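You operate a simulated robot arm through the tools that you are given. There is no shell and no other tool.

You run a simulated robot arm. Do the job below in one go: nothing can be reset, and whatever is moved stays where it is left.

JOB
Swap both yellow shapers for toe pads, then lift the toe clamp.
Fine: lay the shapers on the fitting table; one pad pushed into each toe. Set down upright: yellow shaper.
Where things are to end (x, y in the base frame): yellow shaper within 60 mm of [540, -100]; yellow shaper within 60 mm of [540, -230].

The check looks at the end state, three seconds after you hand in, the way a careful person would. Anything else that was tipped, shoved, dropped, spilled or broken makes it a failure.

ROBOT AND FRAMES
A 7-joint arm with a two-finger parallel gripper on a trunk, on a base that drives. Base frame: it is fixed to the floor where the robot stands at the start and does not move with it; the origin is under the middle of the robot, x ahead of it, y to its left, z up; the surface under the hand at the start is at about z = 750. Units: mm, rad, N and s.
With the tool pointing down near the work surface it reaches from about 420 to 900 mm from the robot's upright axis, wherever it stands. Its first joint turns from -0.297 to 2.199 rad. Places, roughly: black clamp lever [700, 0, 800]; top of the fitting table [800, -200, 800]. Payload 1.57 kg.
Tool frame: the origin (TCP) lies between the finger pads and is the grasp point; the fingertips stand 30 mm ahead of it; z points along the fingers, y is the line along which they close. The gripper opens to 80 mm. The fingers are 17 mm wide and 12 mm thick; the gripper's body (40 by 82 mm) begins 80 mm behind the TCP.
Orientation is that of the tool frame in the base frame, as [roll, pitch, yaw] about the fixed x, y, z axes, in that order (R = Rz(yaw) Ry(pitch) Rx(roll)). With the fingers straight down and closing along the base's y, the tool's x points along the base's -x, its y along +y and its z along -z.

CONTROLS
- The arm moves only by the tool servo_tool. Its argument "commands" is a list of rows, each a list of 6 numbers: the shift along the tool's x, y, z in cm, then the turn, a rotation vector about the tool's x, y, z in degrees. In form: [[dx, dy, dz, ax, ay, az], ...]. A call has 1 to 20 rows; each row shifts and turns the commanded pose from where the row before left it, along the tool's axes as they then stand. "hand" is the closure in counts, from 0 (fully open) to 255 (shut), set as the call begins (left out, the last holds). Rows are played at 5 a second. More than 50 mm and 0.15 rad between two rows, or a gripper value outside its range, and nothing of the call is played. A pose out of reach is approached as far as the arm can. The call stops where the force on the tool passes 90 N (or 10 N more than at its start, if that is more) or the arm is blocked; 0.2 s more then pass. The fingers move at their own pace (about 45 mm/s each) and stop on an object; they squeeze with about 30 N. The grip force told is the motor's: it shows also when the fingers shut on nothing. Time passes only in rows, and 0.2 s behind the last, so rows that do not move let the fingers close. It gives the time, the measured TCP pose, the force on the tool (base axes), the opening and the grip force at its end, in the units of the frame above (readings bear some noise), with the torque about the TCP (base axes, N m) and any sound that the robot's microphone picked up.
- Cameras (640 x 400 px; columns grow to the right, rows downward): "scene" is now at [10.7, -229, 1308]; the picture's right is [-0.01, -1.00, 0.00], its down [-0.48, 0.00, -0.87] and it looks along [0.87, -0.01, -0.48] (base axes); focal length 273 px, centre (320, 200). "wrist" rides on the gripper at [72, -7, -122] in the tool frame; the picture's right is [0.09, 1.00, 0.00], its down [-0.84, 0.08, -0.54] and it looks along [-0.54, 0.05, 0.84] (tool axes); focal length 238 px, centre (320, 200). There is no depth. A picture from a camera that has moved, and an enlarged one, comes with that camera's place and axes in the base frame and with its lens.
- get_image(camera): a new picture of that camera. No time passes.
- lift_body(by): slides the trunk up (or, below 0, down) by that many mm; the arm and the scene camera ride with it, the base frame stays. It gives what a move gives, with no picture.
- roll_base(legs): drives the robot by 1 to 6 legs, each [ahead, left, turn to the left] in mm, mm and rad, along the robot's own axes; the way and the turn of a leg run together, so that a leg with both is an arc; at most 1500 mm and 3.142 rad a leg. The arm and the cameras ride along, it lands a little off, and it stops where it bumps. It gives what a move gives.
- aim_head(pan, tilt): turns the head with the scene camera to pan (to the left, within 1.902 rad either way) and tilt (down, from -0.506 to 1.204), counted from straight ahead of the robot. It gives what a move gives.
- zoom(camera, box): a new picture of the part [left, top, right, bottom] of that camera's present view, enlarged. No time passes.
- hand_in(): hands the job in; it is judged then, once.

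Places have to be worked out from the pictures, the camera data and where the tool is seen. Open the gripper and draw the arm clear of the work before you hand the job in, unless the task says otherwise.

The tools are called after "Call:" as name(argument=value, ...) on one line, values as JSON. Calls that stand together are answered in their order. servo_tool: Moves the arm, as the interface text tells. Its arguments: {"type":"object","properties":{"commands":{"type":"array"},"hand":{"type":"number"}},"required":["commands"]} The other tools are called the same way: lift_body (by) slides the trunk up or down; roll_base (legs) drives the base; aim_head (pan, tilt) turns the head that bears the scene camera; get_image (camera) takes a picture; zoom (camera, box) takes an enlarged picture of a part of a camera's view; hand_in () hands the job in.

At the start:

```text
time_s: 0.0
tool_pos: [516.4, -25.2, 1087.9]
tool_rot: [-3.141, 0.0, 3.14]
force: [-0.2, -0.1, -0.5]
torque: [-0.05, -0.02, 0.01]
finger_gap: 79.8
grasp_force: 0.2
trunk travel left (down, up): [-675.0, 115.0]
robot x, y, heading: [2.9, -0.8, 0.002]
head pan, tilt: [-0.009, 0.506]
```

scene: 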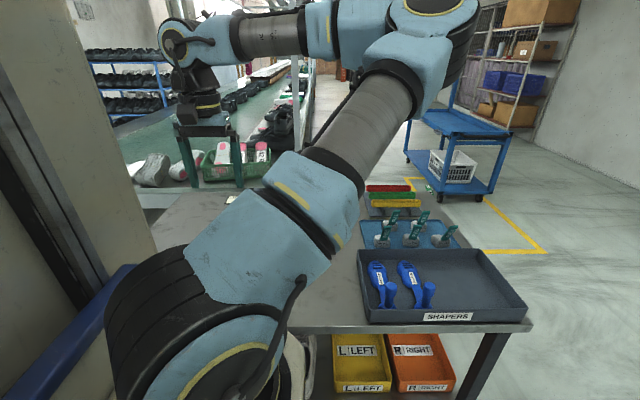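
wrist: 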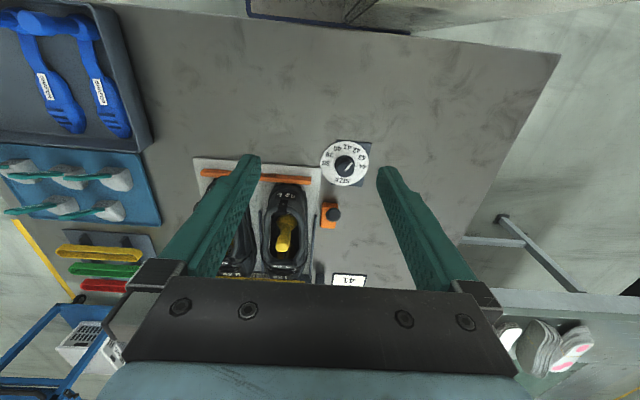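

I begin by looking closely at the work: the wrist view shows two shoes in a clamp with yellow shapers, a tray labelled SHAPERS with blue shapers, and toe pads with green handles on a blue tray. I take enlarged pictures to understand it.

Call:
zoom(camera="wrist", box=[180, 120, 400, 290])

Call:
zoom(camera="wrist", box=[0, 0, 200, 300])

Call:
zoom(camera="scene", box=[330, 170, 550, 400])

```text
2.35 times, centred on (290, 205) of wrist
camera zoom: at [445.0, -31.2, 1209.8], right [-0.09, 1.0, 0.0], down [0.84, 0.08, 0.54], along [0.54, 0.05, -0.84], focal length 561 px, centre (391, 188)
```

zoom: 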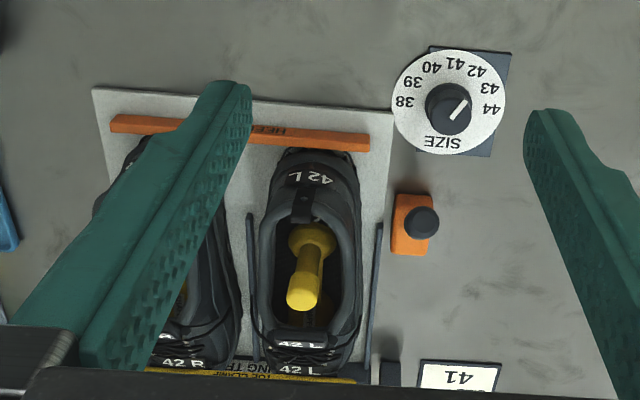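

```text
1.33 times, centred on (100, 150) of wrist
camera zoom: at [445.0, -31.2, 1209.8], right [-0.09, 1.0, 0.0], down [0.84, 0.08, 0.54], along [0.54, 0.05, -0.84], focal length 318 px, centre (613, 267)
```

zoom: 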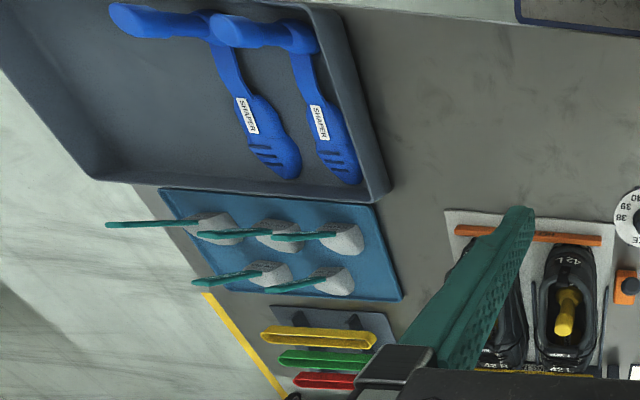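

```text
1.74 times, centred on (440, 285) of scene
camera zoom: at [10.7, -229.0, 1308.0], right [-0.01, -1.0, 0.0], down [-0.48, 0.0, -0.87], along [0.87, -0.01, -0.48], focal length 474 px, centre (111, 52)
```

zoom: 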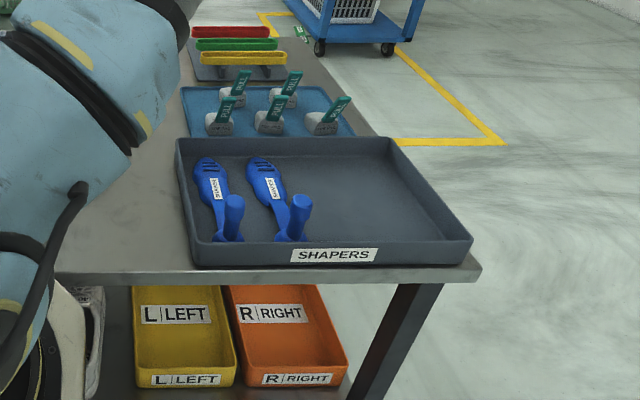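

The shoes stand heels toward me in a jig around x≈690–950, y≈-75 and -150. I turn the head to look down and left to see the jig and what lies round the base.

Call:
aim_head(pan=0.2, tilt=0.7)

Call:
get_image(camera="scene")

Call:
aim_head(pan=-0.3, tilt=1.1)

Call:
get_image(camera="scene")

Call:
aim_head(pan=-1.5, tilt=0.8)

Call:
get_image(camera="scene")

```text
time_s: 0.7
tool_pos: [516.2, -25.9, 1089.2]
tool_rot: [-3.141, 0.002, 3.14]
force: [-0.7, 0.5, 0.3]
torque: [0.04, -0.02, 0.01]
finger_gap: 79.8
grasp_force: 0.2
trunk travel left (down, up): [-675.0, 115.0]
robot x, y, heading: [0.2, 4.6, -0.001]
head pan, tilt: [0.201, 0.7]
```

```text
taken
camera scene: at [3.1, -211.3, 1290.9], right [0.2, -0.98, 0.0], down [-0.63, -0.13, -0.77], along [0.75, 0.15, -0.64], focal length 273 px, centre (320, 200)
```

scene: 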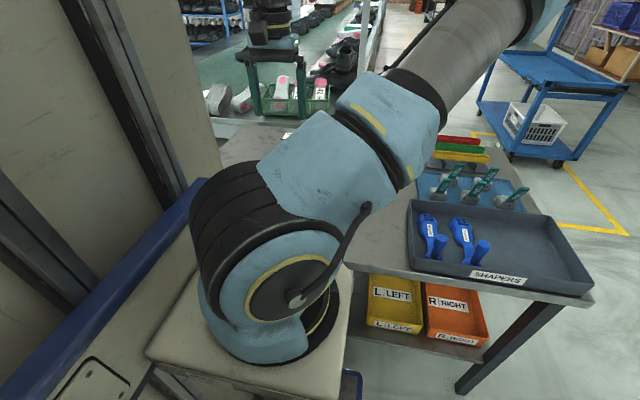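

```text
time_s: 1.7
tool_pos: [518.0, -25.5, 1087.2]
tool_rot: [3.141, 0.001, 3.139]
force: [-0.7, 0.6, -0.8]
torque: [-0.03, 0.02, -0.02]
finger_gap: 80.1
grasp_force: 0.0
trunk travel left (down, up): [-675.0, 115.0]
robot x, y, heading: [0.5, 1.9, -0.006]
head pan, tilt: [-0.3, 1.1]
```

```text
taken
camera scene: at [-19.8, -246.8, 1260.9], right [-0.29, -0.96, 0.0], down [-0.85, 0.26, -0.45], along [0.43, -0.13, -0.89], focal length 273 px, centre (320, 200)
```

scene: 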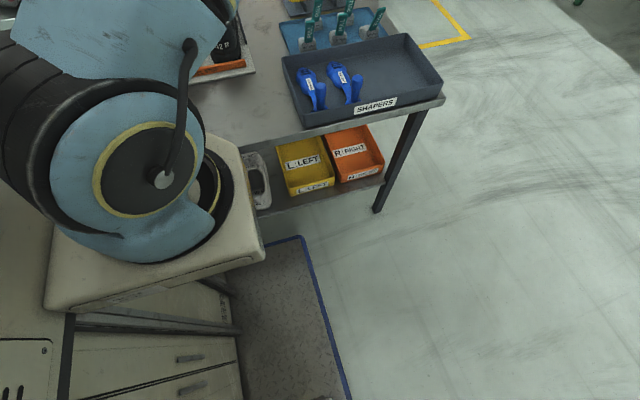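

```text
time_s: 3.1
tool_pos: [515.8, -27.1, 1089.6]
tool_rot: [-3.141, 0.0, 3.139]
force: [0.6, 0.6, 0.4]
torque: [-0.01, 0.0, 0.01]
finger_gap: 80.2
grasp_force: 0.0
trunk travel left (down, up): [-675.0, 115.0]
robot x, y, heading: [-4.3, 1.7, 0.0]
head pan, tilt: [-1.499, 0.799]
```

```text
taken
camera scene: at [-74.3, -308.6, 1282.6], right [-1.0, -0.07, 0.0], down [-0.05, 0.72, -0.7], along [0.05, -0.7, -0.72], focal length 273 px, centre (320, 200)
```

scene: 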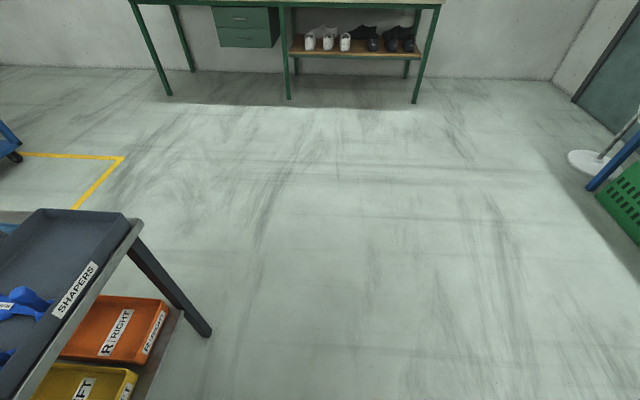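

The right side of the floor is clear for driving if needed. Now I shift the hand over toward the shoes (about x 600, y -110) for a clearer wrist view between the fingers.

Call:
servo_tool(commands=[[-3, -3, 0, 0, 0, 0], [-3, -3, 0, 0, 0, 0], [-2, -2.5, 0, 0, 0, 0], [0, 0, 0, 0, 0, 0]], hand=0)

Call:
get_image(camera="wrist")

Call:
zoom(camera="wrist", box=[220, 80, 420, 290])

```text
time_s: 4.1
tool_pos: [597.6, -112.2, 1088.0]
tool_rot: [-3.141, -0.001, 3.141]
force: [0.0, 0.1, -0.1]
torque: [-0.02, 0.0, -0.02]
finger_gap: 80.1
grasp_force: 0.0
trunk travel left (down, up): [-675.0, 115.0]
robot x, y, heading: [-1.7, 5.5, -0.003]
head pan, tilt: [-1.499, 0.799]
```

```text
taken
camera wrist: at [525.7, -116.9, 1210.0], right [-0.09, 1.0, 0.0], down [0.84, 0.08, 0.54], along [0.54, 0.05, -0.84], focal length 238 px, centre (320, 200)
```

wrist: 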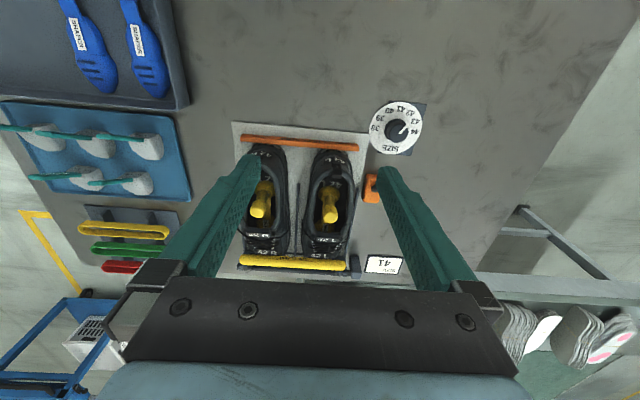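

```text
1.90 times, centred on (320, 185) of wrist
camera zoom: at [525.7, -116.9, 1210.0], right [-0.09, 1.0, 0.0], down [0.84, 0.08, 0.54], along [0.54, 0.05, -0.84], focal length 454 px, centre (320, 229)
```

zoom: 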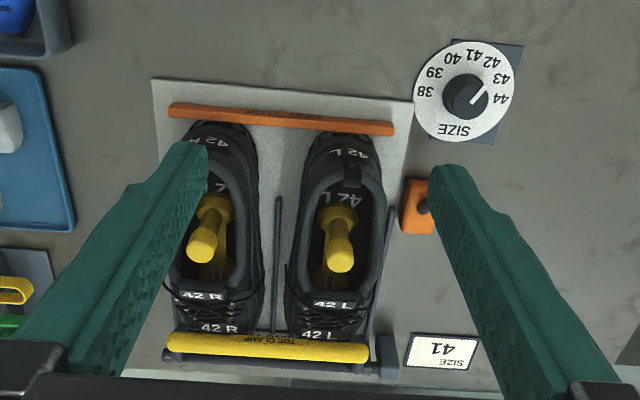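

The view shows a yellow bar "TOE CLAMP" across the toes at the far end, shapers with upright stalks in the shoes (tips about [780,-74,860] and [775,-203,860]) and the lever at the left. I zoom on the pads and the shaper stalks, then go look at the lever.

Call:
zoom(camera="wrist", box=[0, 90, 200, 220])

Call:
zoom(camera="wrist", box=[295, 140, 375, 275])

Call:
servo_tool(commands=[[2, 4, 0, 0, 0, 0], [2, 4, 0, 0, 0, 0], [0, 4, 0, 0, 0, 0], [0, 4, 0, 0, 0, 0], [0, 0, 0, 0, 0, 0]])

Call:
get_image(camera="wrist")

Call:
zoom(camera="wrist", box=[200, 100, 400, 290])

```text
3.08 times, centred on (100, 155) of wrist
camera zoom: at [525.7, -116.9, 1210.0], right [-0.09, 1.0, 0.0], down [0.84, 0.08, 0.54], along [0.54, 0.05, -0.84], focal length 733 px, centre (997, 338)
```

zoom: 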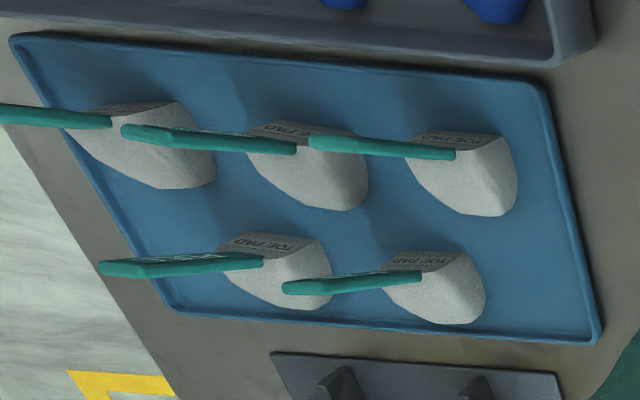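

```text
2.96 times, centred on (335, 208) of wrist
camera zoom: at [525.7, -116.9, 1210.0], right [-0.09, 1.0, 0.0], down [0.84, 0.08, 0.54], along [0.54, 0.05, -0.84], focal length 706 px, centre (276, 178)
```

zoom: 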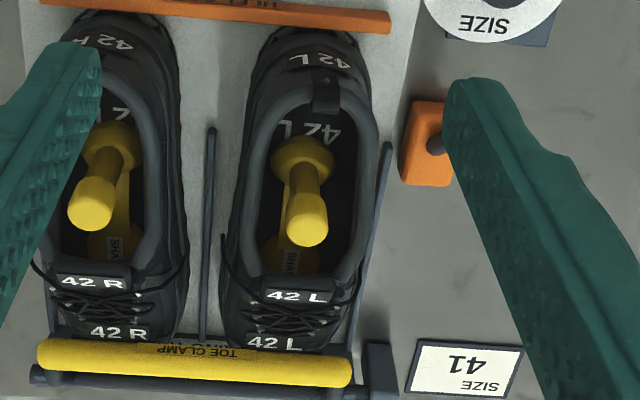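

```text
time_s: 5.3
tool_pos: [557.5, 49.8, 1087.6]
tool_rot: [3.141, 0.001, 3.14]
force: [-0.2, 0.7, 0.0]
torque: [0.01, 0.02, -0.01]
finger_gap: 79.9
grasp_force: 0.0
trunk travel left (down, up): [-675.0, 115.0]
robot x, y, heading: [-0.5, -4.3, 0.002]
head pan, tilt: [-1.499, 0.799]
```

```text
taken
camera wrist: at [484.7, 45.0, 1209.7], right [-0.09, 1.0, 0.0], down [0.84, 0.08, 0.54], along [0.54, 0.05, -0.84], focal length 238 px, centre (320, 200)
```

wrist: 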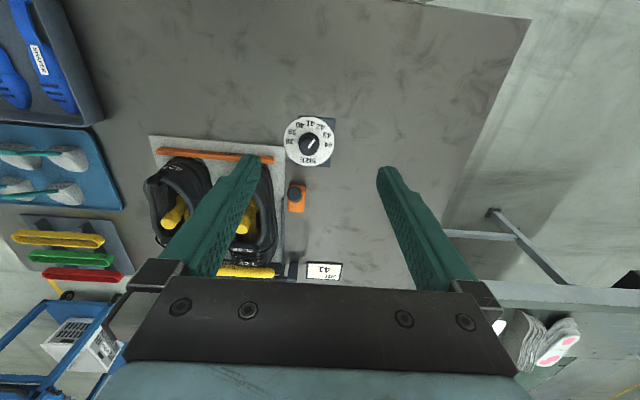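

```text
2.11 times, centred on (300, 195) of wrist
camera zoom: at [484.7, 45.0, 1209.7], right [-0.09, 1.0, 0.0], down [0.84, 0.08, 0.54], along [0.54, 0.05, -0.84], focal length 502 px, centre (362, 210)
```

zoom: 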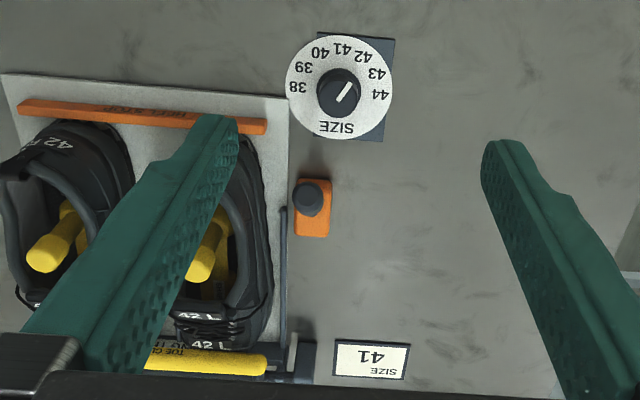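

I triangulate the lever: base on an orange block near [782,19,760], black knob near [708,19,840], so it leans toward me. I swing the hand to the left and turn it 90° to get a side view of lever and clamp.

Call:
servo_tool(commands=[[-4, 4, 0, 0, 0, 0], [-4, 4, 0, 0, 0, 0], [-2, 3, 0, 0, 0, 0], [0, 0, 0, 0, 0, 8.4], [0, 0, 0, 0, 0, 8.4], [0, 0, 0, 0, 0, 8.4], [0, 0, 0, 0, 0, 8.4], [0, 0, 0, 0, 0, 8.4], [0, 0, 0, 0, 0, 8.4], [0, 0, 0, 0, 0, 8.4], [0, 0, 0, 0, 0, 8.4], [0, 0, 0, 0, 0, 8.4], [0, 0, 0, 0, 0, 8.4], [0, 0, 0, 0, 0, 6], [0, 0, 0, 0, 0, 0]])

Call:
get_image(camera="wrist")

```text
refused: row 1 steps farther than a row can; nothing moved
```

```text
taken
camera wrist: at [484.7, 45.0, 1209.7], right [-0.09, 1.0, 0.0], down [0.84, 0.08, 0.54], along [0.54, 0.05, -0.84], focal length 238 px, centre (320, 200)
```

wrist: 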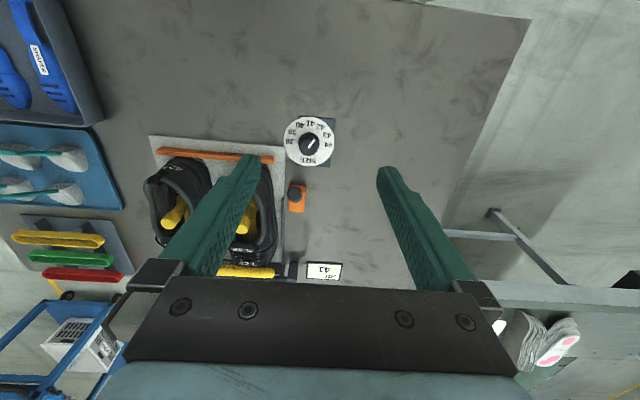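

The first row stepped more than 50 mm, so nothing was played; I send the same motion in smaller steps.

Call:
servo_tool(commands=[[-3, 3, 0, 0, 0, 0], [-3, 3, 0, 0, 0, 0], [-3, 3, 0, 0, 0, 0], [0, 2, 0, 0, 0, 8], [0, 0, 0, 0, 0, 8], [0, 0, 0, 0, 0, 8], [0, 0, 0, 0, 0, 8], [0, 0, 0, 0, 0, 8], [0, 0, 0, 0, 0, 8], [0, 0, 0, 0, 0, 8], [0, 0, 0, 0, 0, 8], [0, 0, 0, 0, 0, 8], [0, 0, 0, 0, 0, 8], [0, 0, 0, 0, 0, 8], [0, 0, 0, 0, 0, 2], [0, 0, 0, 0, 0, 0]])

Call:
get_image(camera="wrist")

```text
time_s: 8.7
tool_pos: [646.9, 158.4, 1087.9]
tool_rot: [-3.141, 0.0, 1.57]
force: [0.4, 0.6, -0.8]
torque: [0.03, -0.01, 0.02]
finger_gap: 80.0
grasp_force: 0.0
trunk travel left (down, up): [-675.0, 115.0]
robot x, y, heading: [-0.3, -1.9, -0.0]
head pan, tilt: [-1.499, 0.799]
```

```text
taken
camera wrist: at [640.7, 232.0, 1209.7], right [1.0, 0.09, 0.0], down [0.08, -0.84, 0.54], along [0.05, -0.54, -0.84], focal length 238 px, centre (320, 200)
```

wrist: 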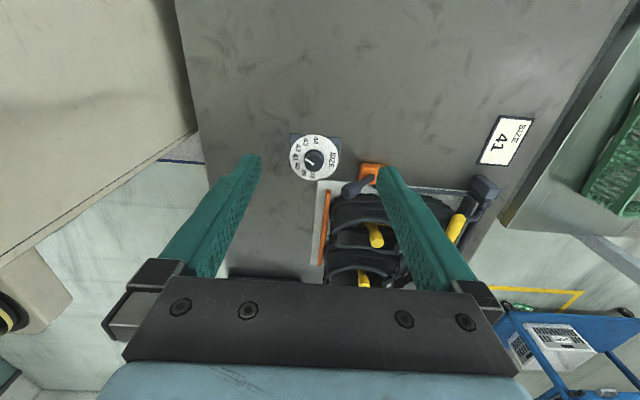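

The side view works but a finger hides the lever; I shift ahead, go lower (well clear of everything at y≈180) and tilt the camera toward the horizontal.

Call:
servo_tool(commands=[[1, 3, 2, 0, 0, 0], [1, 3, 2, 0, 0, 0], [0, 3, 3, 0, 0, 0], [0, 0, 3.5, 0, 0, 0], [0, 0, 3.5, 0, 0, 0], [0, 0, 0, 0, -6.5, 0], [0, 0, 0, 0, -6.5, 0], [0, 0, 0, 0, -6.5, 0], [0, 0, 0, 0, -6.5, 0], [0, 0, 0, 0, 0, 0]])

Call:
get_image(camera="wrist")

Call:
zoom(camera="wrist", box=[200, 50, 440, 250])

```text
time_s: 10.9
tool_pos: [737.6, 178.9, 949.0]
tool_rot: [-3.141, 0.456, 1.569]
force: [0.1, 0.2, 0.3]
torque: [0.02, 0.02, -0.01]
finger_gap: 79.9
grasp_force: 0.0
trunk travel left (down, up): [-675.0, 115.0]
robot x, y, heading: [0.2, -2.7, -0.0]
head pan, tilt: [-1.499, 0.799]
```

```text
taken
camera wrist: at [730.8, 298.2, 1026.2], right [1.0, 0.08, -0.04], down [0.08, -0.51, 0.85], along [0.05, -0.85, -0.52], focal length 238 px, centre (320, 200)
```

wrist: 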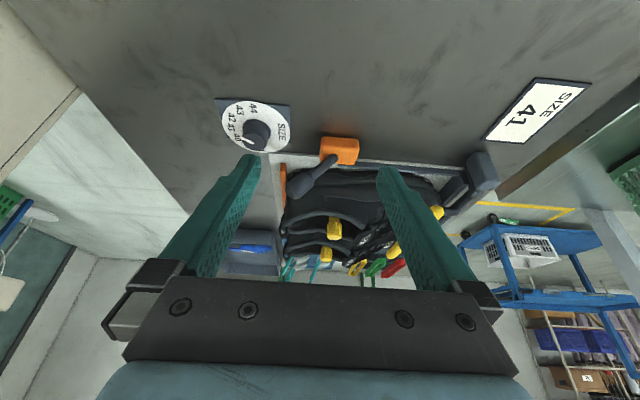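

```text
2.00 times, centred on (320, 150) of wrist
camera zoom: at [730.8, 298.2, 1026.2], right [1.0, 0.08, -0.04], down [0.08, -0.51, 0.85], along [0.05, -0.85, -0.52], focal length 477 px, centre (320, 300)
```

zoom: 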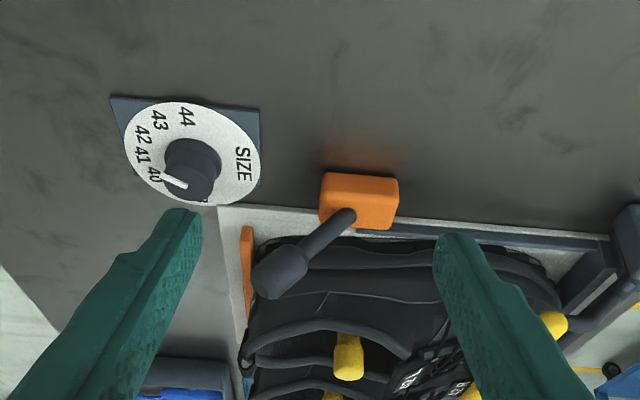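

The lever is a short rod pivoting near [763,19,780] with its knob near [716,19,835], leaning toward me. Next I turn the hand back and take an oblique look into the shoes from behind the heels.

Call:
servo_tool(commands=[[0, 0, -2, 0, 6.5, 0], [0, 0, -2, 0, 6.5, 0], [0, 0, -2, 0, 6.5, 0], [0, 0, -2, 0, 6.5, 0], [0, 0, -1, 0, 0, -8], [0, 0, -1, 0, 0, -8], [0, 0, -1, 0, 0, -8], [0, 0, 0, 0, 0, -8], [0, 0, 0, 0, 0, -8], [0, 0, 0, 0, 0, -8], [0, 0, 0, 0, 0, -8], [0, 0, 0, 0, 0, -8], [0, 0, 0, 0, 0, -8], [0, 0, 0, 0, 0, -8], [0, 0, 0, 0, 0, -8], [0, 0, 0, 0, 0, -2]])

Call:
servo_tool(commands=[[2.3, -4.2, 0, 0, 0, 0], [2.3, -4.2, 0, 0, 0, 0], [2.3, -4.2, 0, 0, 0, 0], [2.3, -4.2, 0, 0, 0, 0], [2.3, -4.2, 0, 0, 0, 0], [2.3, -4.2, 0, 0, 0, 0], [0, 0, 0, 0, -7, 0], [0, 0, 0, 0, -7, 0], [0, 0, 0, 0, -6, 0], [0, 0, 0, 0, 0, 0]])

Call:
get_image(camera="wrist")

```text
time_s: 14.3
tool_pos: [737.5, 200.7, 1054.2]
tool_rot: [3.141, 0.0, 3.141]
force: [-0.3, -0.7, 0.8]
torque: [0.04, 0.0, 0.04]
finger_gap: 80.0
grasp_force: 0.1
trunk travel left (down, up): [-675.0, 115.0]
robot x, y, heading: [4.1, -0.2, 0.001]
head pan, tilt: [-1.499, 0.799]
```

```text
time_s: 16.5
tool_pos: [599.5, -49.6, 1053.3]
tool_rot: [3.141, 0.351, 3.138]
force: [0.3, 0.4, 0.5]
torque: [0.01, 0.03, 0.02]
finger_gap: 80.0
grasp_force: 0.1
trunk travel left (down, up): [-675.0, 115.0]
robot x, y, heading: [0.3, -2.6, -0.0]
head pan, tilt: [-1.499, 0.799]
```

```text
taken
camera wrist: at [489.5, -55.9, 1143.5], right [-0.09, 1.0, -0.03], down [0.6, 0.08, 0.8], along [0.8, 0.05, -0.6], focal length 238 px, centre (320, 200)
```

wrist: 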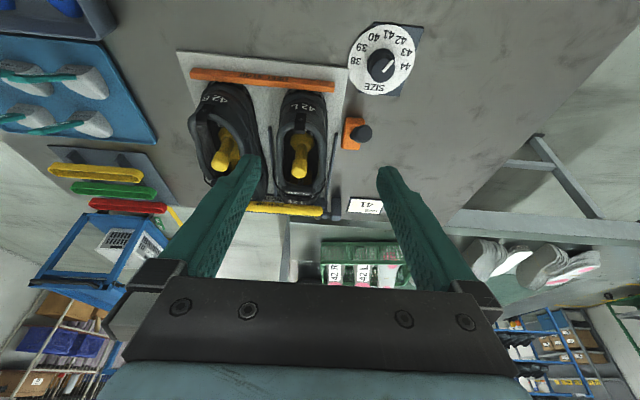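

Call:
zoom(camera="wrist", box=[260, 70, 360, 230])

Call:
zoom(camera="wrist", box=[180, 50, 280, 220])

Call:
zoom(camera="wrist", box=[0, 30, 160, 150])

```text
2.50 times, centred on (310, 150) of wrist
camera zoom: at [489.5, -55.9, 1143.5], right [-0.09, 1.0, -0.03], down [0.6, 0.08, 0.8], along [0.8, 0.05, -0.6], focal length 596 px, centre (345, 325)
```

zoom: 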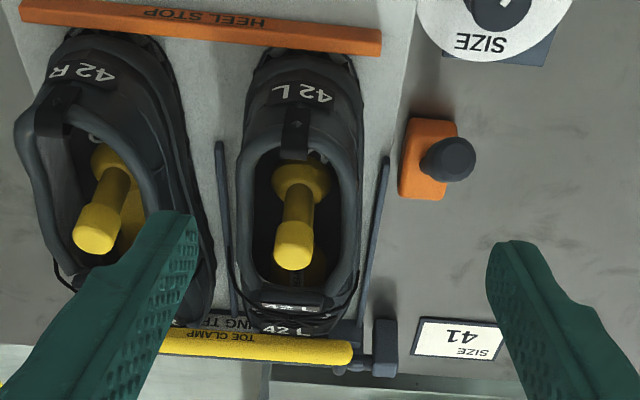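

```text
2.35 times, centred on (230, 135) of wrist
camera zoom: at [489.5, -55.9, 1143.5], right [-0.09, 1.0, -0.03], down [0.6, 0.08, 0.8], along [0.8, 0.05, -0.6], focal length 561 px, centre (532, 353)
```

zoom: 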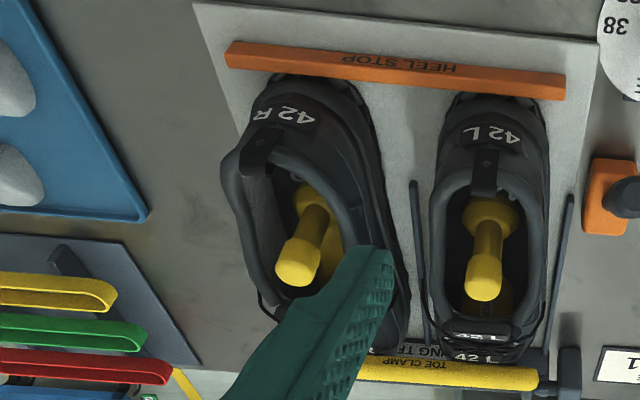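

```text
3.33 times, centred on (80, 90) of wrist
camera zoom: at [489.5, -55.9, 1143.5], right [-0.09, 1.0, -0.03], down [0.6, 0.08, 0.8], along [0.8, 0.05, -0.6], focal length 794 px, centre (1120, 567)
```

zoom: 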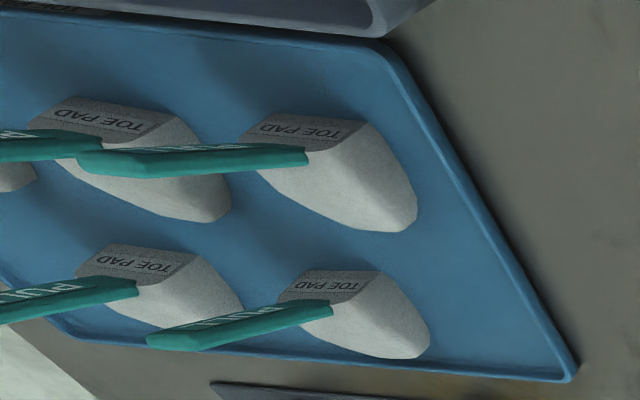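

The pads' noses face +x like the shoe toes, with flat green straps sticking up; I place the nearest pads at about [709,-426] and [799,-472]. To bring shoes, targets and pads all within the first joint's range, I level the tool and drive about 270 mm to the right.

Call:
servo_tool(commands=[[1, 0, -1, 0, 7, 0], [1, 0, -1, 0, 7, 0], [1, 0, 0, 0, 6, 0], [0, 0, 0, 0, 0, 0]])

Call:
roll_base(legs=[[0, -270, 0]])

Call:
aim_head(pan=0.3, tilt=0.6)

Call:
get_image(camera="scene")

Call:
get_image(camera="wrist")

```text
time_s: 17.5
tool_pos: [564.1, -51.3, 1066.0]
tool_rot: [-3.141, 0.0, 3.141]
force: [-0.3, 0.2, 0.1]
torque: [-0.01, -0.02, -0.02]
finger_gap: 80.0
grasp_force: 0.1
trunk travel left (down, up): [-675.0, 115.0]
robot x, y, heading: [-0.3, 6.7, -0.0]
head pan, tilt: [-1.499, 0.799]
```

```text
time_s: 19.4
tool_pos: [564.5, -323.5, 1065.3]
tool_rot: [3.141, 0.0, 3.141]
force: [0.2, 0.5, 0.5]
torque: [0.02, 0.02, -0.02]
finger_gap: 80.3
grasp_force: 0.0
trunk travel left (down, up): [-675.0, 115.0]
robot x, y, heading: [1.0, -275.1, 0.0]
head pan, tilt: [-1.499, 0.799]
```

```text
time_s: 21.2
tool_pos: [564.6, -322.8, 1066.0]
tool_rot: [-3.141, -0.001, -3.14]
force: [0.2, -0.2, 0.5]
torque: [0.03, -0.02, 0.0]
finger_gap: 79.9
grasp_force: 0.0
trunk travel left (down, up): [-675.0, 115.0]
robot x, y, heading: [1.6, -270.1, -0.003]
head pan, tilt: [0.3, 0.6]
```

```text
taken
camera scene: at [5.0, -475.7, 1299.5], right [0.3, -0.95, 0.0], down [-0.54, -0.17, -0.83], along [0.79, 0.25, -0.56], focal length 273 px, centre (320, 200)
```

scene: 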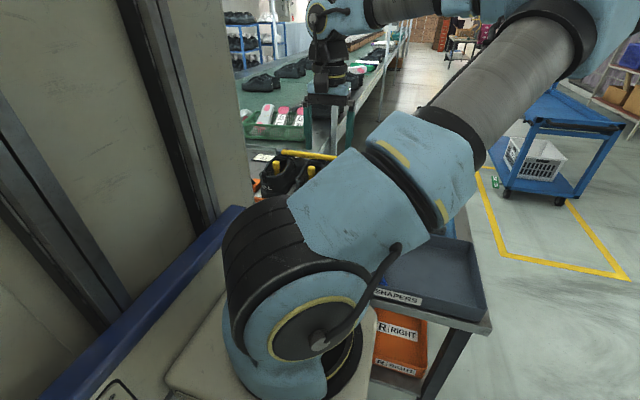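

```text
taken
camera wrist: at [493.0, -328.3, 1188.4], right [-0.09, 1.0, 0.0], down [0.84, 0.08, 0.54], along [0.54, 0.05, -0.84], focal length 238 px, centre (320, 200)
```

wrist: 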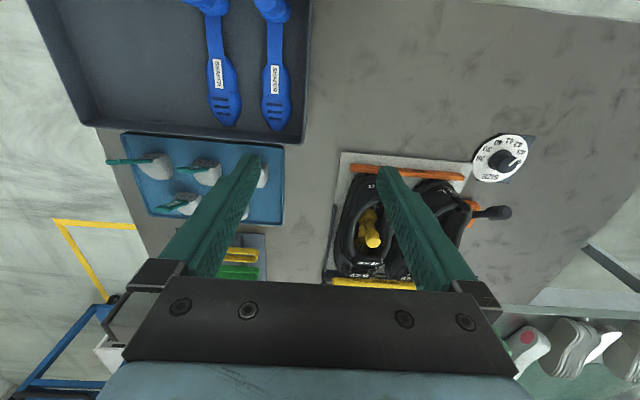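

The base now stands at y≈-270 and the view is clear. I move the hand over the L shoe at a safe height to look straight down into it.

Call:
servo_tool(commands=[[-3.2, 3.5, 0, 0, 0, 0], [-3.2, 3.5, 0, 0, 0, 0], [-3.2, 3.5, 0, 0, 0, 0], [-3.2, 3.5, 0, 0, 0, 0], [-3.2, 3.5, 0, 0, 0, 0], [-3.2, 3.5, 0, 0, 0, 0], [-3.2, 3.5, 0, 0, 0, 0], [0, 0, 0, 0, 0, 0]])

Call:
zoom(camera="wrist", box=[200, 20, 440, 270])

Call:
get_image(camera="scene")

```text
time_s: 23.0
tool_pos: [787.8, -76.5, 1066.7]
tool_rot: [-3.141, 0.001, -3.138]
force: [0.0, 0.0, -0.9]
torque: [0.05, -0.03, -0.01]
finger_gap: 80.2
grasp_force: 0.2
trunk travel left (down, up): [-675.0, 115.0]
robot x, y, heading: [0.1, -273.8, 0.006]
head pan, tilt: [0.3, 0.6]
```

```text
1.60 times, centred on (320, 145) of wrist
camera zoom: at [716.0, -81.0, 1189.0], right [-0.09, 1.0, 0.0], down [0.84, 0.08, 0.54], along [0.54, 0.05, -0.84], focal length 381 px, centre (320, 288)
```

zoom: 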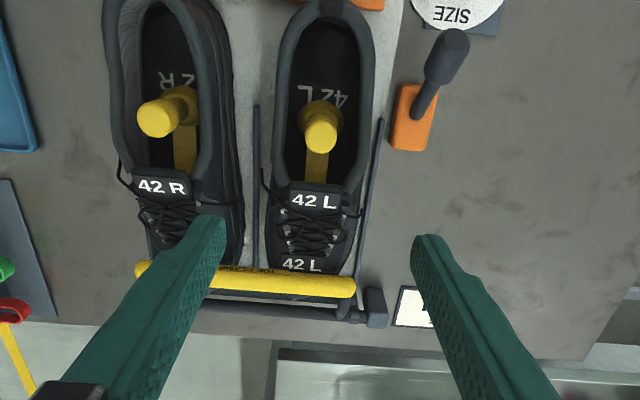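

```text
taken
camera scene: at [4.9, -475.7, 1299.5], right [0.3, -0.95, 0.0], down [-0.54, -0.17, -0.83], along [0.79, 0.25, -0.56], focal length 273 px, centre (320, 200)
```

scene: 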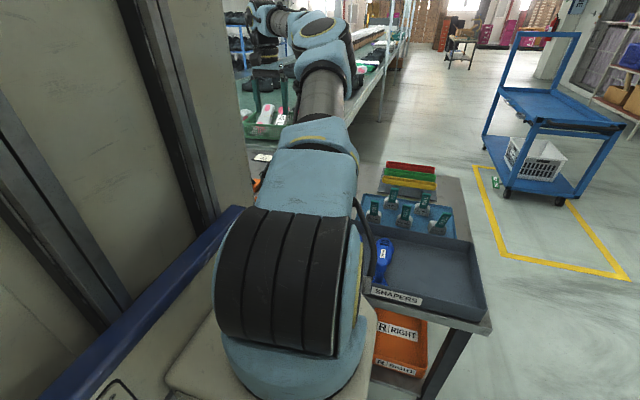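

The L stalk's cap triangulates to about [780,-75,862] and the R one to [779,-205,862]; the shoe opening runs from x≈705 to the tongue at x≈825. I zoom on the blue twin shapers and pads from the head camera to learn their shape.

Call:
zoom(camera="scene", box=[360, 225, 430, 300])

Call:
zoom(camera="scene", box=[360, 180, 460, 245])

Call:
zoom(camera="wrist", box=[280, 20, 360, 160])

```text
5.33 times, centred on (395, 262) of scene
camera zoom: at [4.9, -475.7, 1299.5], right [0.3, -0.95, 0.0], down [-0.54, -0.17, -0.83], along [0.79, 0.25, -0.56], focal length 1455 px, centre (-80, -133)
```

zoom: 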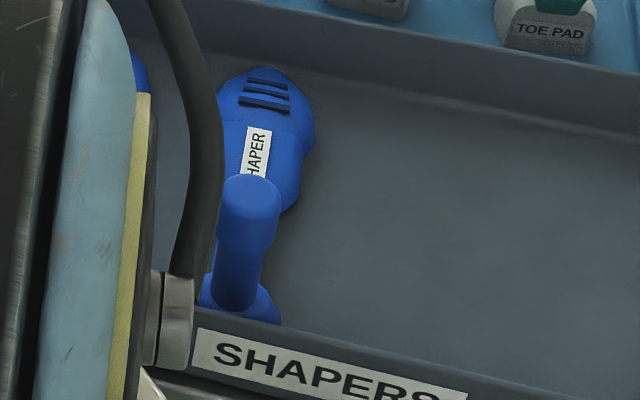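

```text
6.15 times, centred on (410, 212) of scene
camera zoom: at [4.9, -475.7, 1299.5], right [0.3, -0.95, 0.0], down [-0.54, -0.17, -0.83], along [0.79, 0.25, -0.56], focal length 1679 px, centre (-234, 123)
```

zoom: 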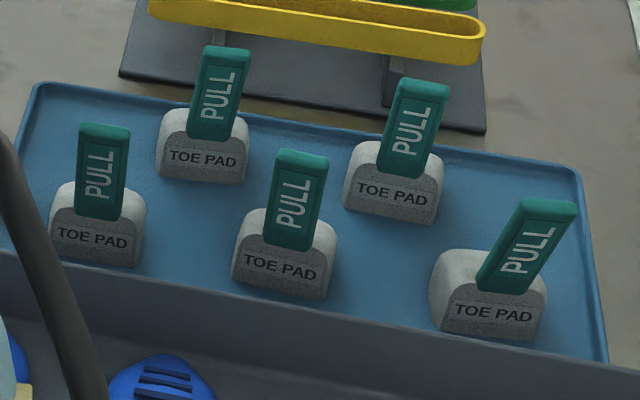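

```text
2.86 times, centred on (320, 90) of wrist
camera zoom: at [716.0, -81.0, 1189.0], right [-0.09, 1.0, 0.0], down [0.84, 0.08, 0.54], along [0.54, 0.05, -0.84], focal length 681 px, centre (320, 514)
```

zoom: 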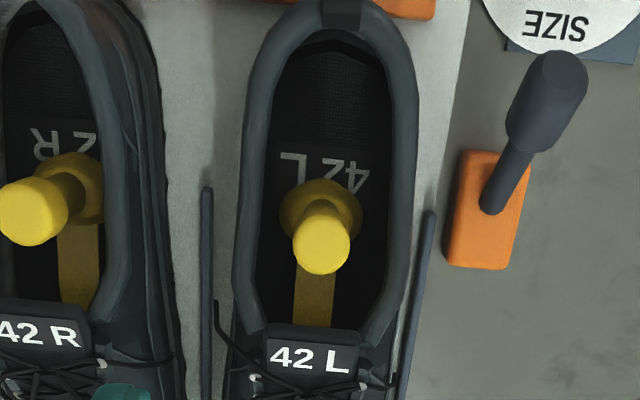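

The pads have back-leaning "PULL" straps (strap foot near [702,-429,786], top near [665,-431,860] for the first pad), and the shaper is a heel block with an upright stalk and a forefoot about 150 mm ahead. To take a shaper out I will hold the stalk fore-and-aft and tip its heel up, so I first test in free air whether the arm can tilt that way here.

Call:
servo_tool(commands=[[0, 0, 0, 0, 0, 8], [0, 0, 0, 0, 0, 8], [0, 0, 0, 0, 0, 8], [0, 0, 0, 0, 0, 8], [0, 0, 0, 0, 0, 8], [0, 0, 0, 0, 0, 8], [0, 0, 0, 0, 0, 8], [0, 0, 0, 0, 0, 8], [0, 0, 0, 0, 0, 8], [0, 0, 0, 0, 0, 8], [0, 0, 0, 0, 0, 8], [0, 0, 0, 0, 0, 2], [0, -1, 3, 0, 0, 0], [0, -1, 2, 0, 0, 0], [0, 0, 0, 0, 0, 0]])

Call:
servo_tool(commands=[[0, 0, 0, 8, 0, 0], [0, 0, 0, 8, 0, 0], [0, 0, 0, 8, 0, 0], [0, 0, 0, 8, 0, 0], [0, 0, 0, 8, 0, 0], [0, 0, 0, 0, 0, 0]])

Call:
get_image(camera="wrist")

Call:
get_image(camera="scene")

```text
time_s: 26.2
tool_pos: [768.6, -77.0, 1018.8]
tool_rot: [-3.141, 0.0, 1.571]
force: [0.0, -0.3, -0.6]
torque: [-0.01, -0.02, 0.01]
finger_gap: 80.1
grasp_force: 0.0
trunk travel left (down, up): [-675.0, 115.0]
robot x, y, heading: [-1.4, -272.8, 0.001]
head pan, tilt: [0.3, 0.6]
```

```text
time_s: 27.6
tool_pos: [737.6, -101.0, 980.4]
tool_rot: [-2.602, 0.003, 1.576]
force: [0.1, -0.7, -0.4]
torque: [-0.01, -0.01, -0.01]
finger_gap: 80.2
grasp_force: 0.0
out of reach, approached as far as the arm can: row 3, 4, 5
trunk travel left (down, up): [-675.0, 115.0]
robot x, y, heading: [-1.3, -273.7, 0.002]
head pan, tilt: [0.3, 0.6]
```

```text
taken
camera wrist: at [794.7, -26.3, 1088.4], right [0.85, 0.1, -0.51], down [0.35, -0.83, 0.43], along [-0.38, -0.54, -0.75], focal length 238 px, centre (320, 200)
```

wrist: 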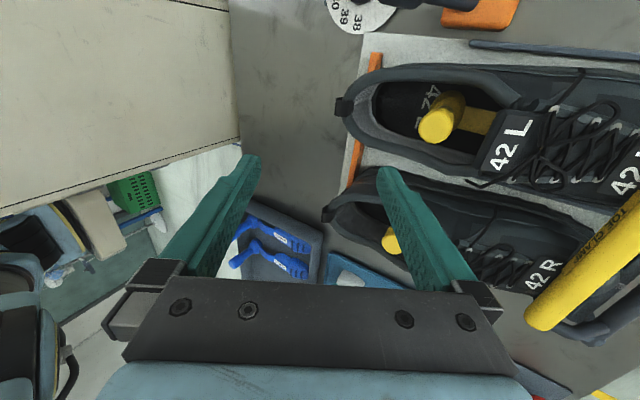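

```text
taken
camera scene: at [5.0, -475.6, 1299.5], right [0.3, -0.95, 0.0], down [-0.54, -0.17, -0.83], along [0.79, 0.25, -0.56], focal length 273 px, centre (320, 200)
```

scene: 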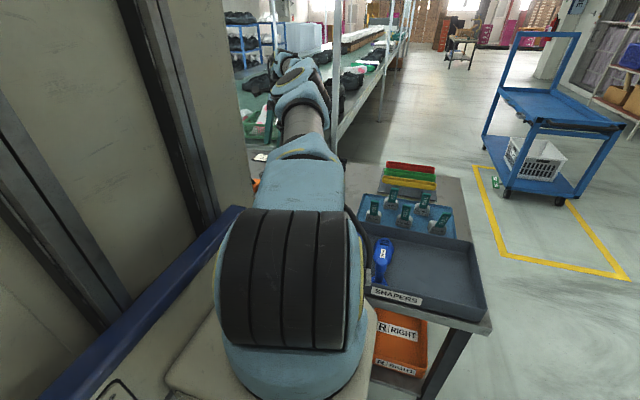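

The arm reached only about 31° of tilt at this distance. I undo the tilt, raise the trunk 115 mm and drive back left about 120 mm so the shoes lie straight ahead, which buys reach.

Call:
servo_tool(commands=[[0, 0, 0, -8, 0, 0], [0, 0, 0, -8, 0, 0], [0, 0, 0, -8, 0, 0], [0, 0, 0, -8, 0, 0], [0, 0, 0, -8, 0, 0], [0, -3, 0, 0, 0, 0], [0, -3, 0, 0, 0, 0], [0, 0, 0, 0, 0, 0]])

Call:
lift_body(by=115)

Call:
roll_base(legs=[[0, 130, 0]])

```text
time_s: 29.4
tool_pos: [678.7, -100.6, 970.1]
tool_rot: [2.981, 0.004, 1.576]
force: [0.6, -0.9, -0.7]
torque: [-0.03, 0.02, -0.01]
finger_gap: 79.9
grasp_force: 0.0
trunk travel left (down, up): [-675.0, 115.0]
robot x, y, heading: [-2.3, -269.6, 0.007]
head pan, tilt: [0.3, 0.6]
```

```text
time_s: 30.9
tool_pos: [678.2, -100.3, 1085.0]
tool_rot: [2.98, 0.004, 1.577]
force: [-0.1, 0.8, -0.4]
torque: [0.01, 0.0, -0.02]
finger_gap: 80.2
grasp_force: 0.0
trunk travel left (down, up): [-790.0, 0.0]
robot x, y, heading: [1.2, -275.8, 0.007]
head pan, tilt: [0.3, 0.6]
```

```text
time_s: 32.1
tool_pos: [677.6, 29.7, 1085.5]
tool_rot: [2.98, 0.003, 1.578]
force: [-0.2, -0.1, 0.7]
torque: [-0.03, 0.01, 0.0]
finger_gap: 80.0
grasp_force: 0.0
trunk travel left (down, up): [-790.0, 0.0]
robot x, y, heading: [2.4, -141.9, 0.004]
head pan, tilt: [0.3, 0.6]
```

The commanded pose follows what is reached, so the tool is now 9° past vertical; I level it, go to about [756,-75,950] above the L shoe, and test the tilt again.

Call:
servo_tool(commands=[[0, 0, 0, 4.6, 0, 0], [0, 0, 0, 4.6, 0, 0], [-2.6, 1.95, 3.4, 0, 0, 0], [-2.6, 1.95, 3.4, 0, 0, 0], [-2.6, 1.95, 3.4, 0, 0, 0], [-2.6, 1.95, 3.3, 0, 0, 0], [0, 0, 0, 0, 0, 0]])

Call:
servo_tool(commands=[[0, 0, 0, 8, 0, 0], [0, 0, 0, 8, 0, 0], [0, 0, 0, 8, 0, 0], [0, 0, 0, 8, 0, 0], [0, 0, 0, 8, 0, 0], [0, 0, 0, 0, 0, 0]])

```text
time_s: 33.7
tool_pos: [757.8, -74.1, 951.6]
tool_rot: [3.139, 0.005, 1.578]
force: [0.2, 0.4, 0.2]
torque: [0.0, 0.01, 0.02]
finger_gap: 79.9
grasp_force: 0.1
trunk travel left (down, up): [-790.0, 0.0]
robot x, y, heading: [-0.5, -144.9, 0.004]
head pan, tilt: [0.3, 0.6]
```

```text
time_s: 35.1
tool_pos: [733.2, -64.7, 962.3]
tool_rot: [-2.441, 0.003, 1.578]
force: [-0.1, -0.5, 0.5]
torque: [-0.02, 0.0, 0.04]
finger_gap: 80.1
grasp_force: 0.0
out of reach, approached as far as the arm can: row 5
trunk travel left (down, up): [-790.0, 0.0]
robot x, y, heading: [-0.6, -141.4, 0.006]
head pan, tilt: [0.3, 0.6]
```

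With the trunk raised, about 35° of tilt is available here, which matches the slope of the vamp (tongue top ≈ [812,883], heel lip ≈ [701,869]). I level the tool, half close the fingers to about 42 mm and stop just above the L stalk to check alignment.

Call:
servo_tool(commands=[[0, 0, 0, -8, 0, 0], [0, 0, 0, -8, 0, 0], [0, 0, 0, -8, 0, 0], [0, 0, 0, -8, 0, 0], [0, 0, 0, -8, 0, 0], [-0.5, 2.2, 2.0, 0, 0, 0], [-0.5, 2.2, 1.5, 0, 0, 0], [0, 0, 0, 0, 0, 0]], hand=121)

Call:
get_image(camera="wrist")

Call:
zoom(camera="wrist", box=[240, 100, 400, 260])

```text
time_s: 36.9
tool_pos: [776.5, -74.2, 927.4]
tool_rot: [3.14, 0.004, 1.577]
force: [0.8, 0.7, 0.5]
torque: [0.0, -0.04, 0.0]
finger_gap: 42.1
grasp_force: 0.1
trunk travel left (down, up): [-790.0, 0.0]
robot x, y, heading: [1.3, -142.8, 0.004]
head pan, tilt: [0.3, 0.6]
```

```text
taken
camera wrist: at [769.9, -0.4, 1048.7], right [1.0, 0.1, 0.0], down [0.08, -0.83, 0.55], along [0.05, -0.54, -0.84], focal length 238 px, centre (320, 200)
```

wrist: 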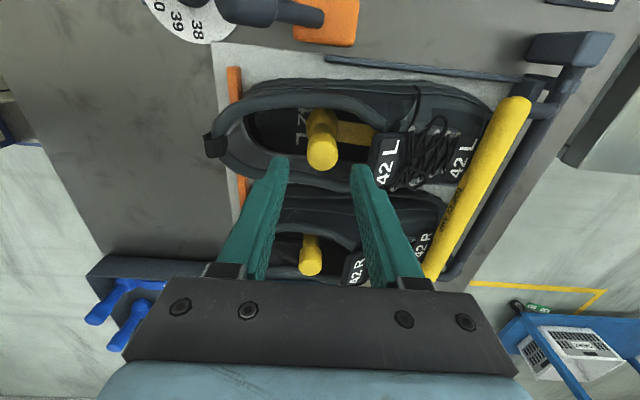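

```text
2.50 times, centred on (320, 180) of wrist
camera zoom: at [769.9, -0.4, 1048.7], right [1.0, 0.1, 0.0], down [0.08, -0.83, 0.55], along [0.05, -0.54, -0.84], focal length 596 px, centre (320, 250)
```

zoom: 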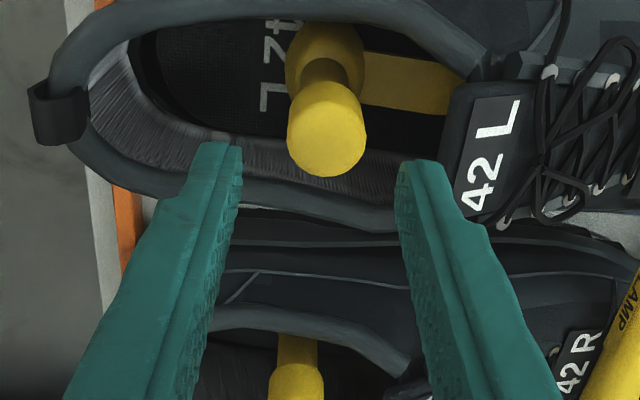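

The stalk cap is centred between the fingers at about [779,-73.5]; I narrow the gap slightly to keep off the tongue and lower the hand to TCP z≈846.

Call:
servo_tool(commands=[[0, 0, 0, 0, 0, 0], [0, 0, 2.7, 0, 0, 0], [0, 0, 2.7, 0, 0, 0], [0, 0, 2.7, 0, 0, 0], [0, 0, 0, 0, 0, 0]], hand=133)

Call:
zoom(camera="wrist", box=[220, 60, 420, 280])

```text
time_s: 38.1
tool_pos: [778.1, -74.4, 845.3]
tool_rot: [3.141, 0.002, 1.576]
force: [-0.5, -0.4, 0.9]
torque: [-0.02, 0.01, 0.05]
finger_gap: 38.2
grasp_force: 0.1
trunk travel left (down, up): [-790.0, 0.0]
robot x, y, heading: [0.4, -140.1, 0.002]
head pan, tilt: [0.3, 0.6]
```

```text
1.82 times, centred on (320, 170) of wrist
camera zoom: at [769.8, -0.8, 967.5], right [1.0, 0.1, 0.0], down [0.08, -0.83, 0.55], along [0.05, -0.54, -0.84], focal length 433 px, centre (320, 254)
```

zoom: 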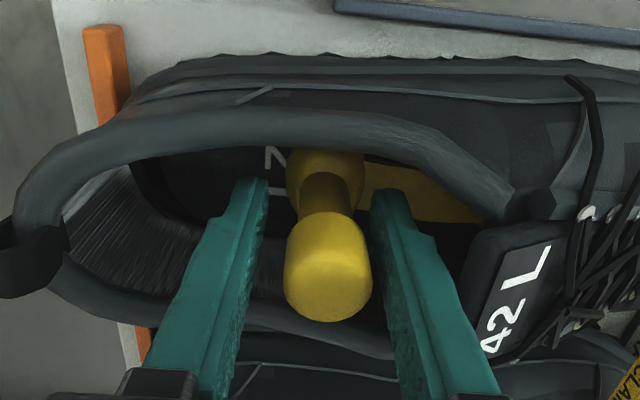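

No contact yet and the stalk stands between the fingers; I close the gripper on it.

Call:
servo_tool(commands=[[0, 0, 0, 0, 0, 0], [0, 0, 0, 0, 0, 0], [0, 0, 0, 0, 0, 0], [0, 0, 0, 0, 0, 0]], hand=255)

Call:
zoom(camera="wrist", box=[220, 60, 420, 280])

```text
time_s: 39.1
tool_pos: [777.4, -73.8, 847.4]
tool_rot: [3.141, 0.003, 1.578]
force: [1.1, 0.5, -0.9]
torque: [0.01, 0.08, -0.04]
finger_gap: 23.9
grasp_force: 29.6
trunk travel left (down, up): [-790.0, 0.0]
robot x, y, heading: [3.9, -145.3, -0.0]
head pan, tilt: [0.3, 0.6]
```

```text
1.82 times, centred on (320, 170) of wrist
camera zoom: at [769.8, -0.8, 967.6], right [1.0, 0.1, 0.0], down [0.08, -0.83, 0.55], along [0.05, -0.54, -0.84], focal length 433 px, centre (320, 254)
```

zoom: 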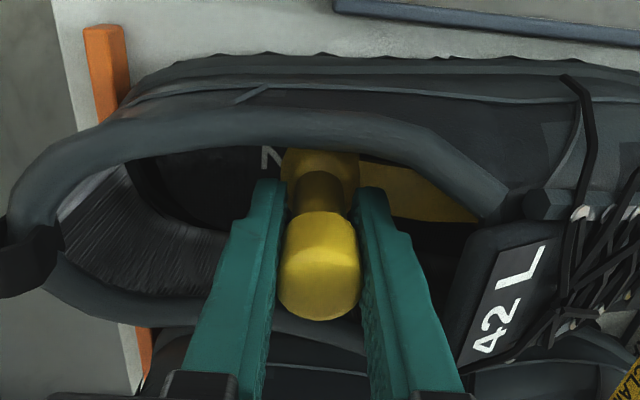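

The stalk is held (24 mm, 30 N). I ease the shaper straight back about 17 mm first and watch the forces.

Call:
servo_tool(commands=[[0, -0.6, -0.15, 0, 0, 0], [0, -0.6, -0.15, 0, 0, 0], [0, -0.6, -0.1, 0, 0, 0], [0, 0, 0, 0, 0, 0]])

Call:
zoom(camera="wrist", box=[200, 60, 440, 280])

```text
time_s: 40.1
tool_pos: [758.7, -74.9, 849.5]
tool_rot: [-3.141, 0.003, 1.577]
force: [-0.5, 0.0, -0.5]
torque: [-0.02, 0.01, 0.0]
finger_gap: 23.8
grasp_force: 30.5
trunk travel left (down, up): [-790.0, 0.0]
robot x, y, heading: [-1.0, -147.0, 0.006]
head pan, tilt: [0.3, 0.6]
```

```text
1.82 times, centred on (320, 170) of wrist
camera zoom: at [751.6, -1.3, 971.5], right [1.0, 0.1, 0.0], down [0.08, -0.83, 0.55], along [0.05, -0.54, -0.84], focal length 433 px, centre (320, 254)
```

zoom: 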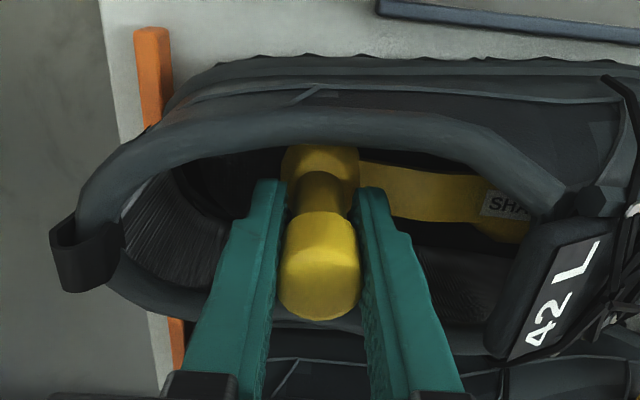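

The shaper slid back freely (its label now shows) with no force and the shoe stayed put. I go on, tipping the heel up in 6° steps while raising.

Call:
servo_tool(commands=[[0, -0.67, -1.35, 6, 0, 0], [0, -0.16, -1.49, 6, 0, 0], [0, 0.22, -1.38, 6, 0, 0], [0, 0, 0, 0, 0, 0]])

Call:
get_image(camera="wrist")

```text
time_s: 41.1
tool_pos: [756.8, -74.3, 892.0]
tool_rot: [-2.826, 0.003, 1.576]
force: [-0.2, 0.2, 2.1]
torque: [-0.01, -0.28, -0.03]
finger_gap: 24.1
grasp_force: 29.7
trunk travel left (down, up): [-790.0, 0.0]
robot x, y, heading: [1.2, -144.2, 0.006]
head pan, tilt: [0.3, 0.6]
```

```text
taken
camera wrist: at [787.8, -0.6, 1009.9], right [0.95, 0.1, -0.31], down [0.25, -0.83, 0.49], along [-0.21, -0.54, -0.81], focal length 238 px, centre (320, 200)
```

wrist: 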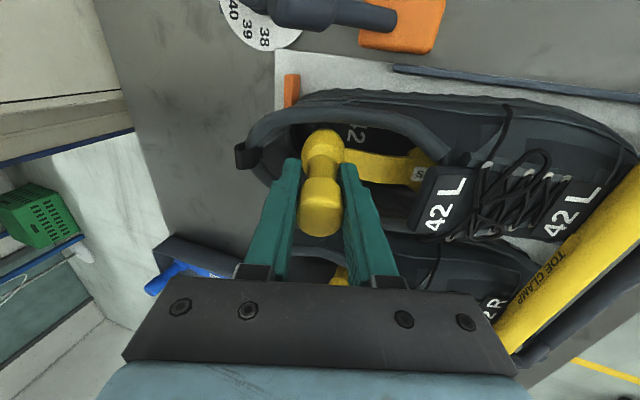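

A slight 2 N touch shows the nose resting on the insole, so I lift a little more while tipping to about 30°.

Call:
servo_tool(commands=[[0, -0.15, -1.74, 6, 0, 0], [0, -0.38, -1.58, 6, 0, 0], [0, 0, 0, 0, 0, 0]])

Call:
get_image(camera="wrist")

```text
time_s: 41.9
tool_pos: [763.8, -75.2, 925.6]
tool_rot: [-2.618, 0.002, 1.578]
force: [0.3, 1.2, -0.8]
torque: [0.02, 0.02, 0.0]
finger_gap: 24.2
grasp_force: 30.2
trunk travel left (down, up): [-790.0, 0.0]
robot x, y, heading: [-1.2, -140.1, 0.0]
head pan, tilt: [0.3, 0.6]
```

```text
taken
camera wrist: at [819.1, -1.1, 1034.1], right [0.86, 0.1, -0.5], down [0.34, -0.83, 0.43], along [-0.37, -0.54, -0.75], focal length 238 px, centre (320, 200)
```

wrist: 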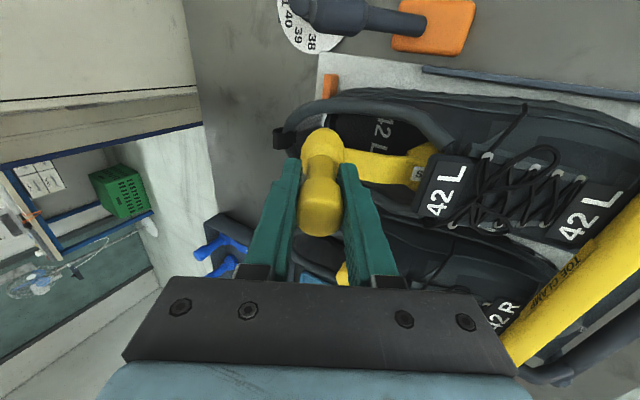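

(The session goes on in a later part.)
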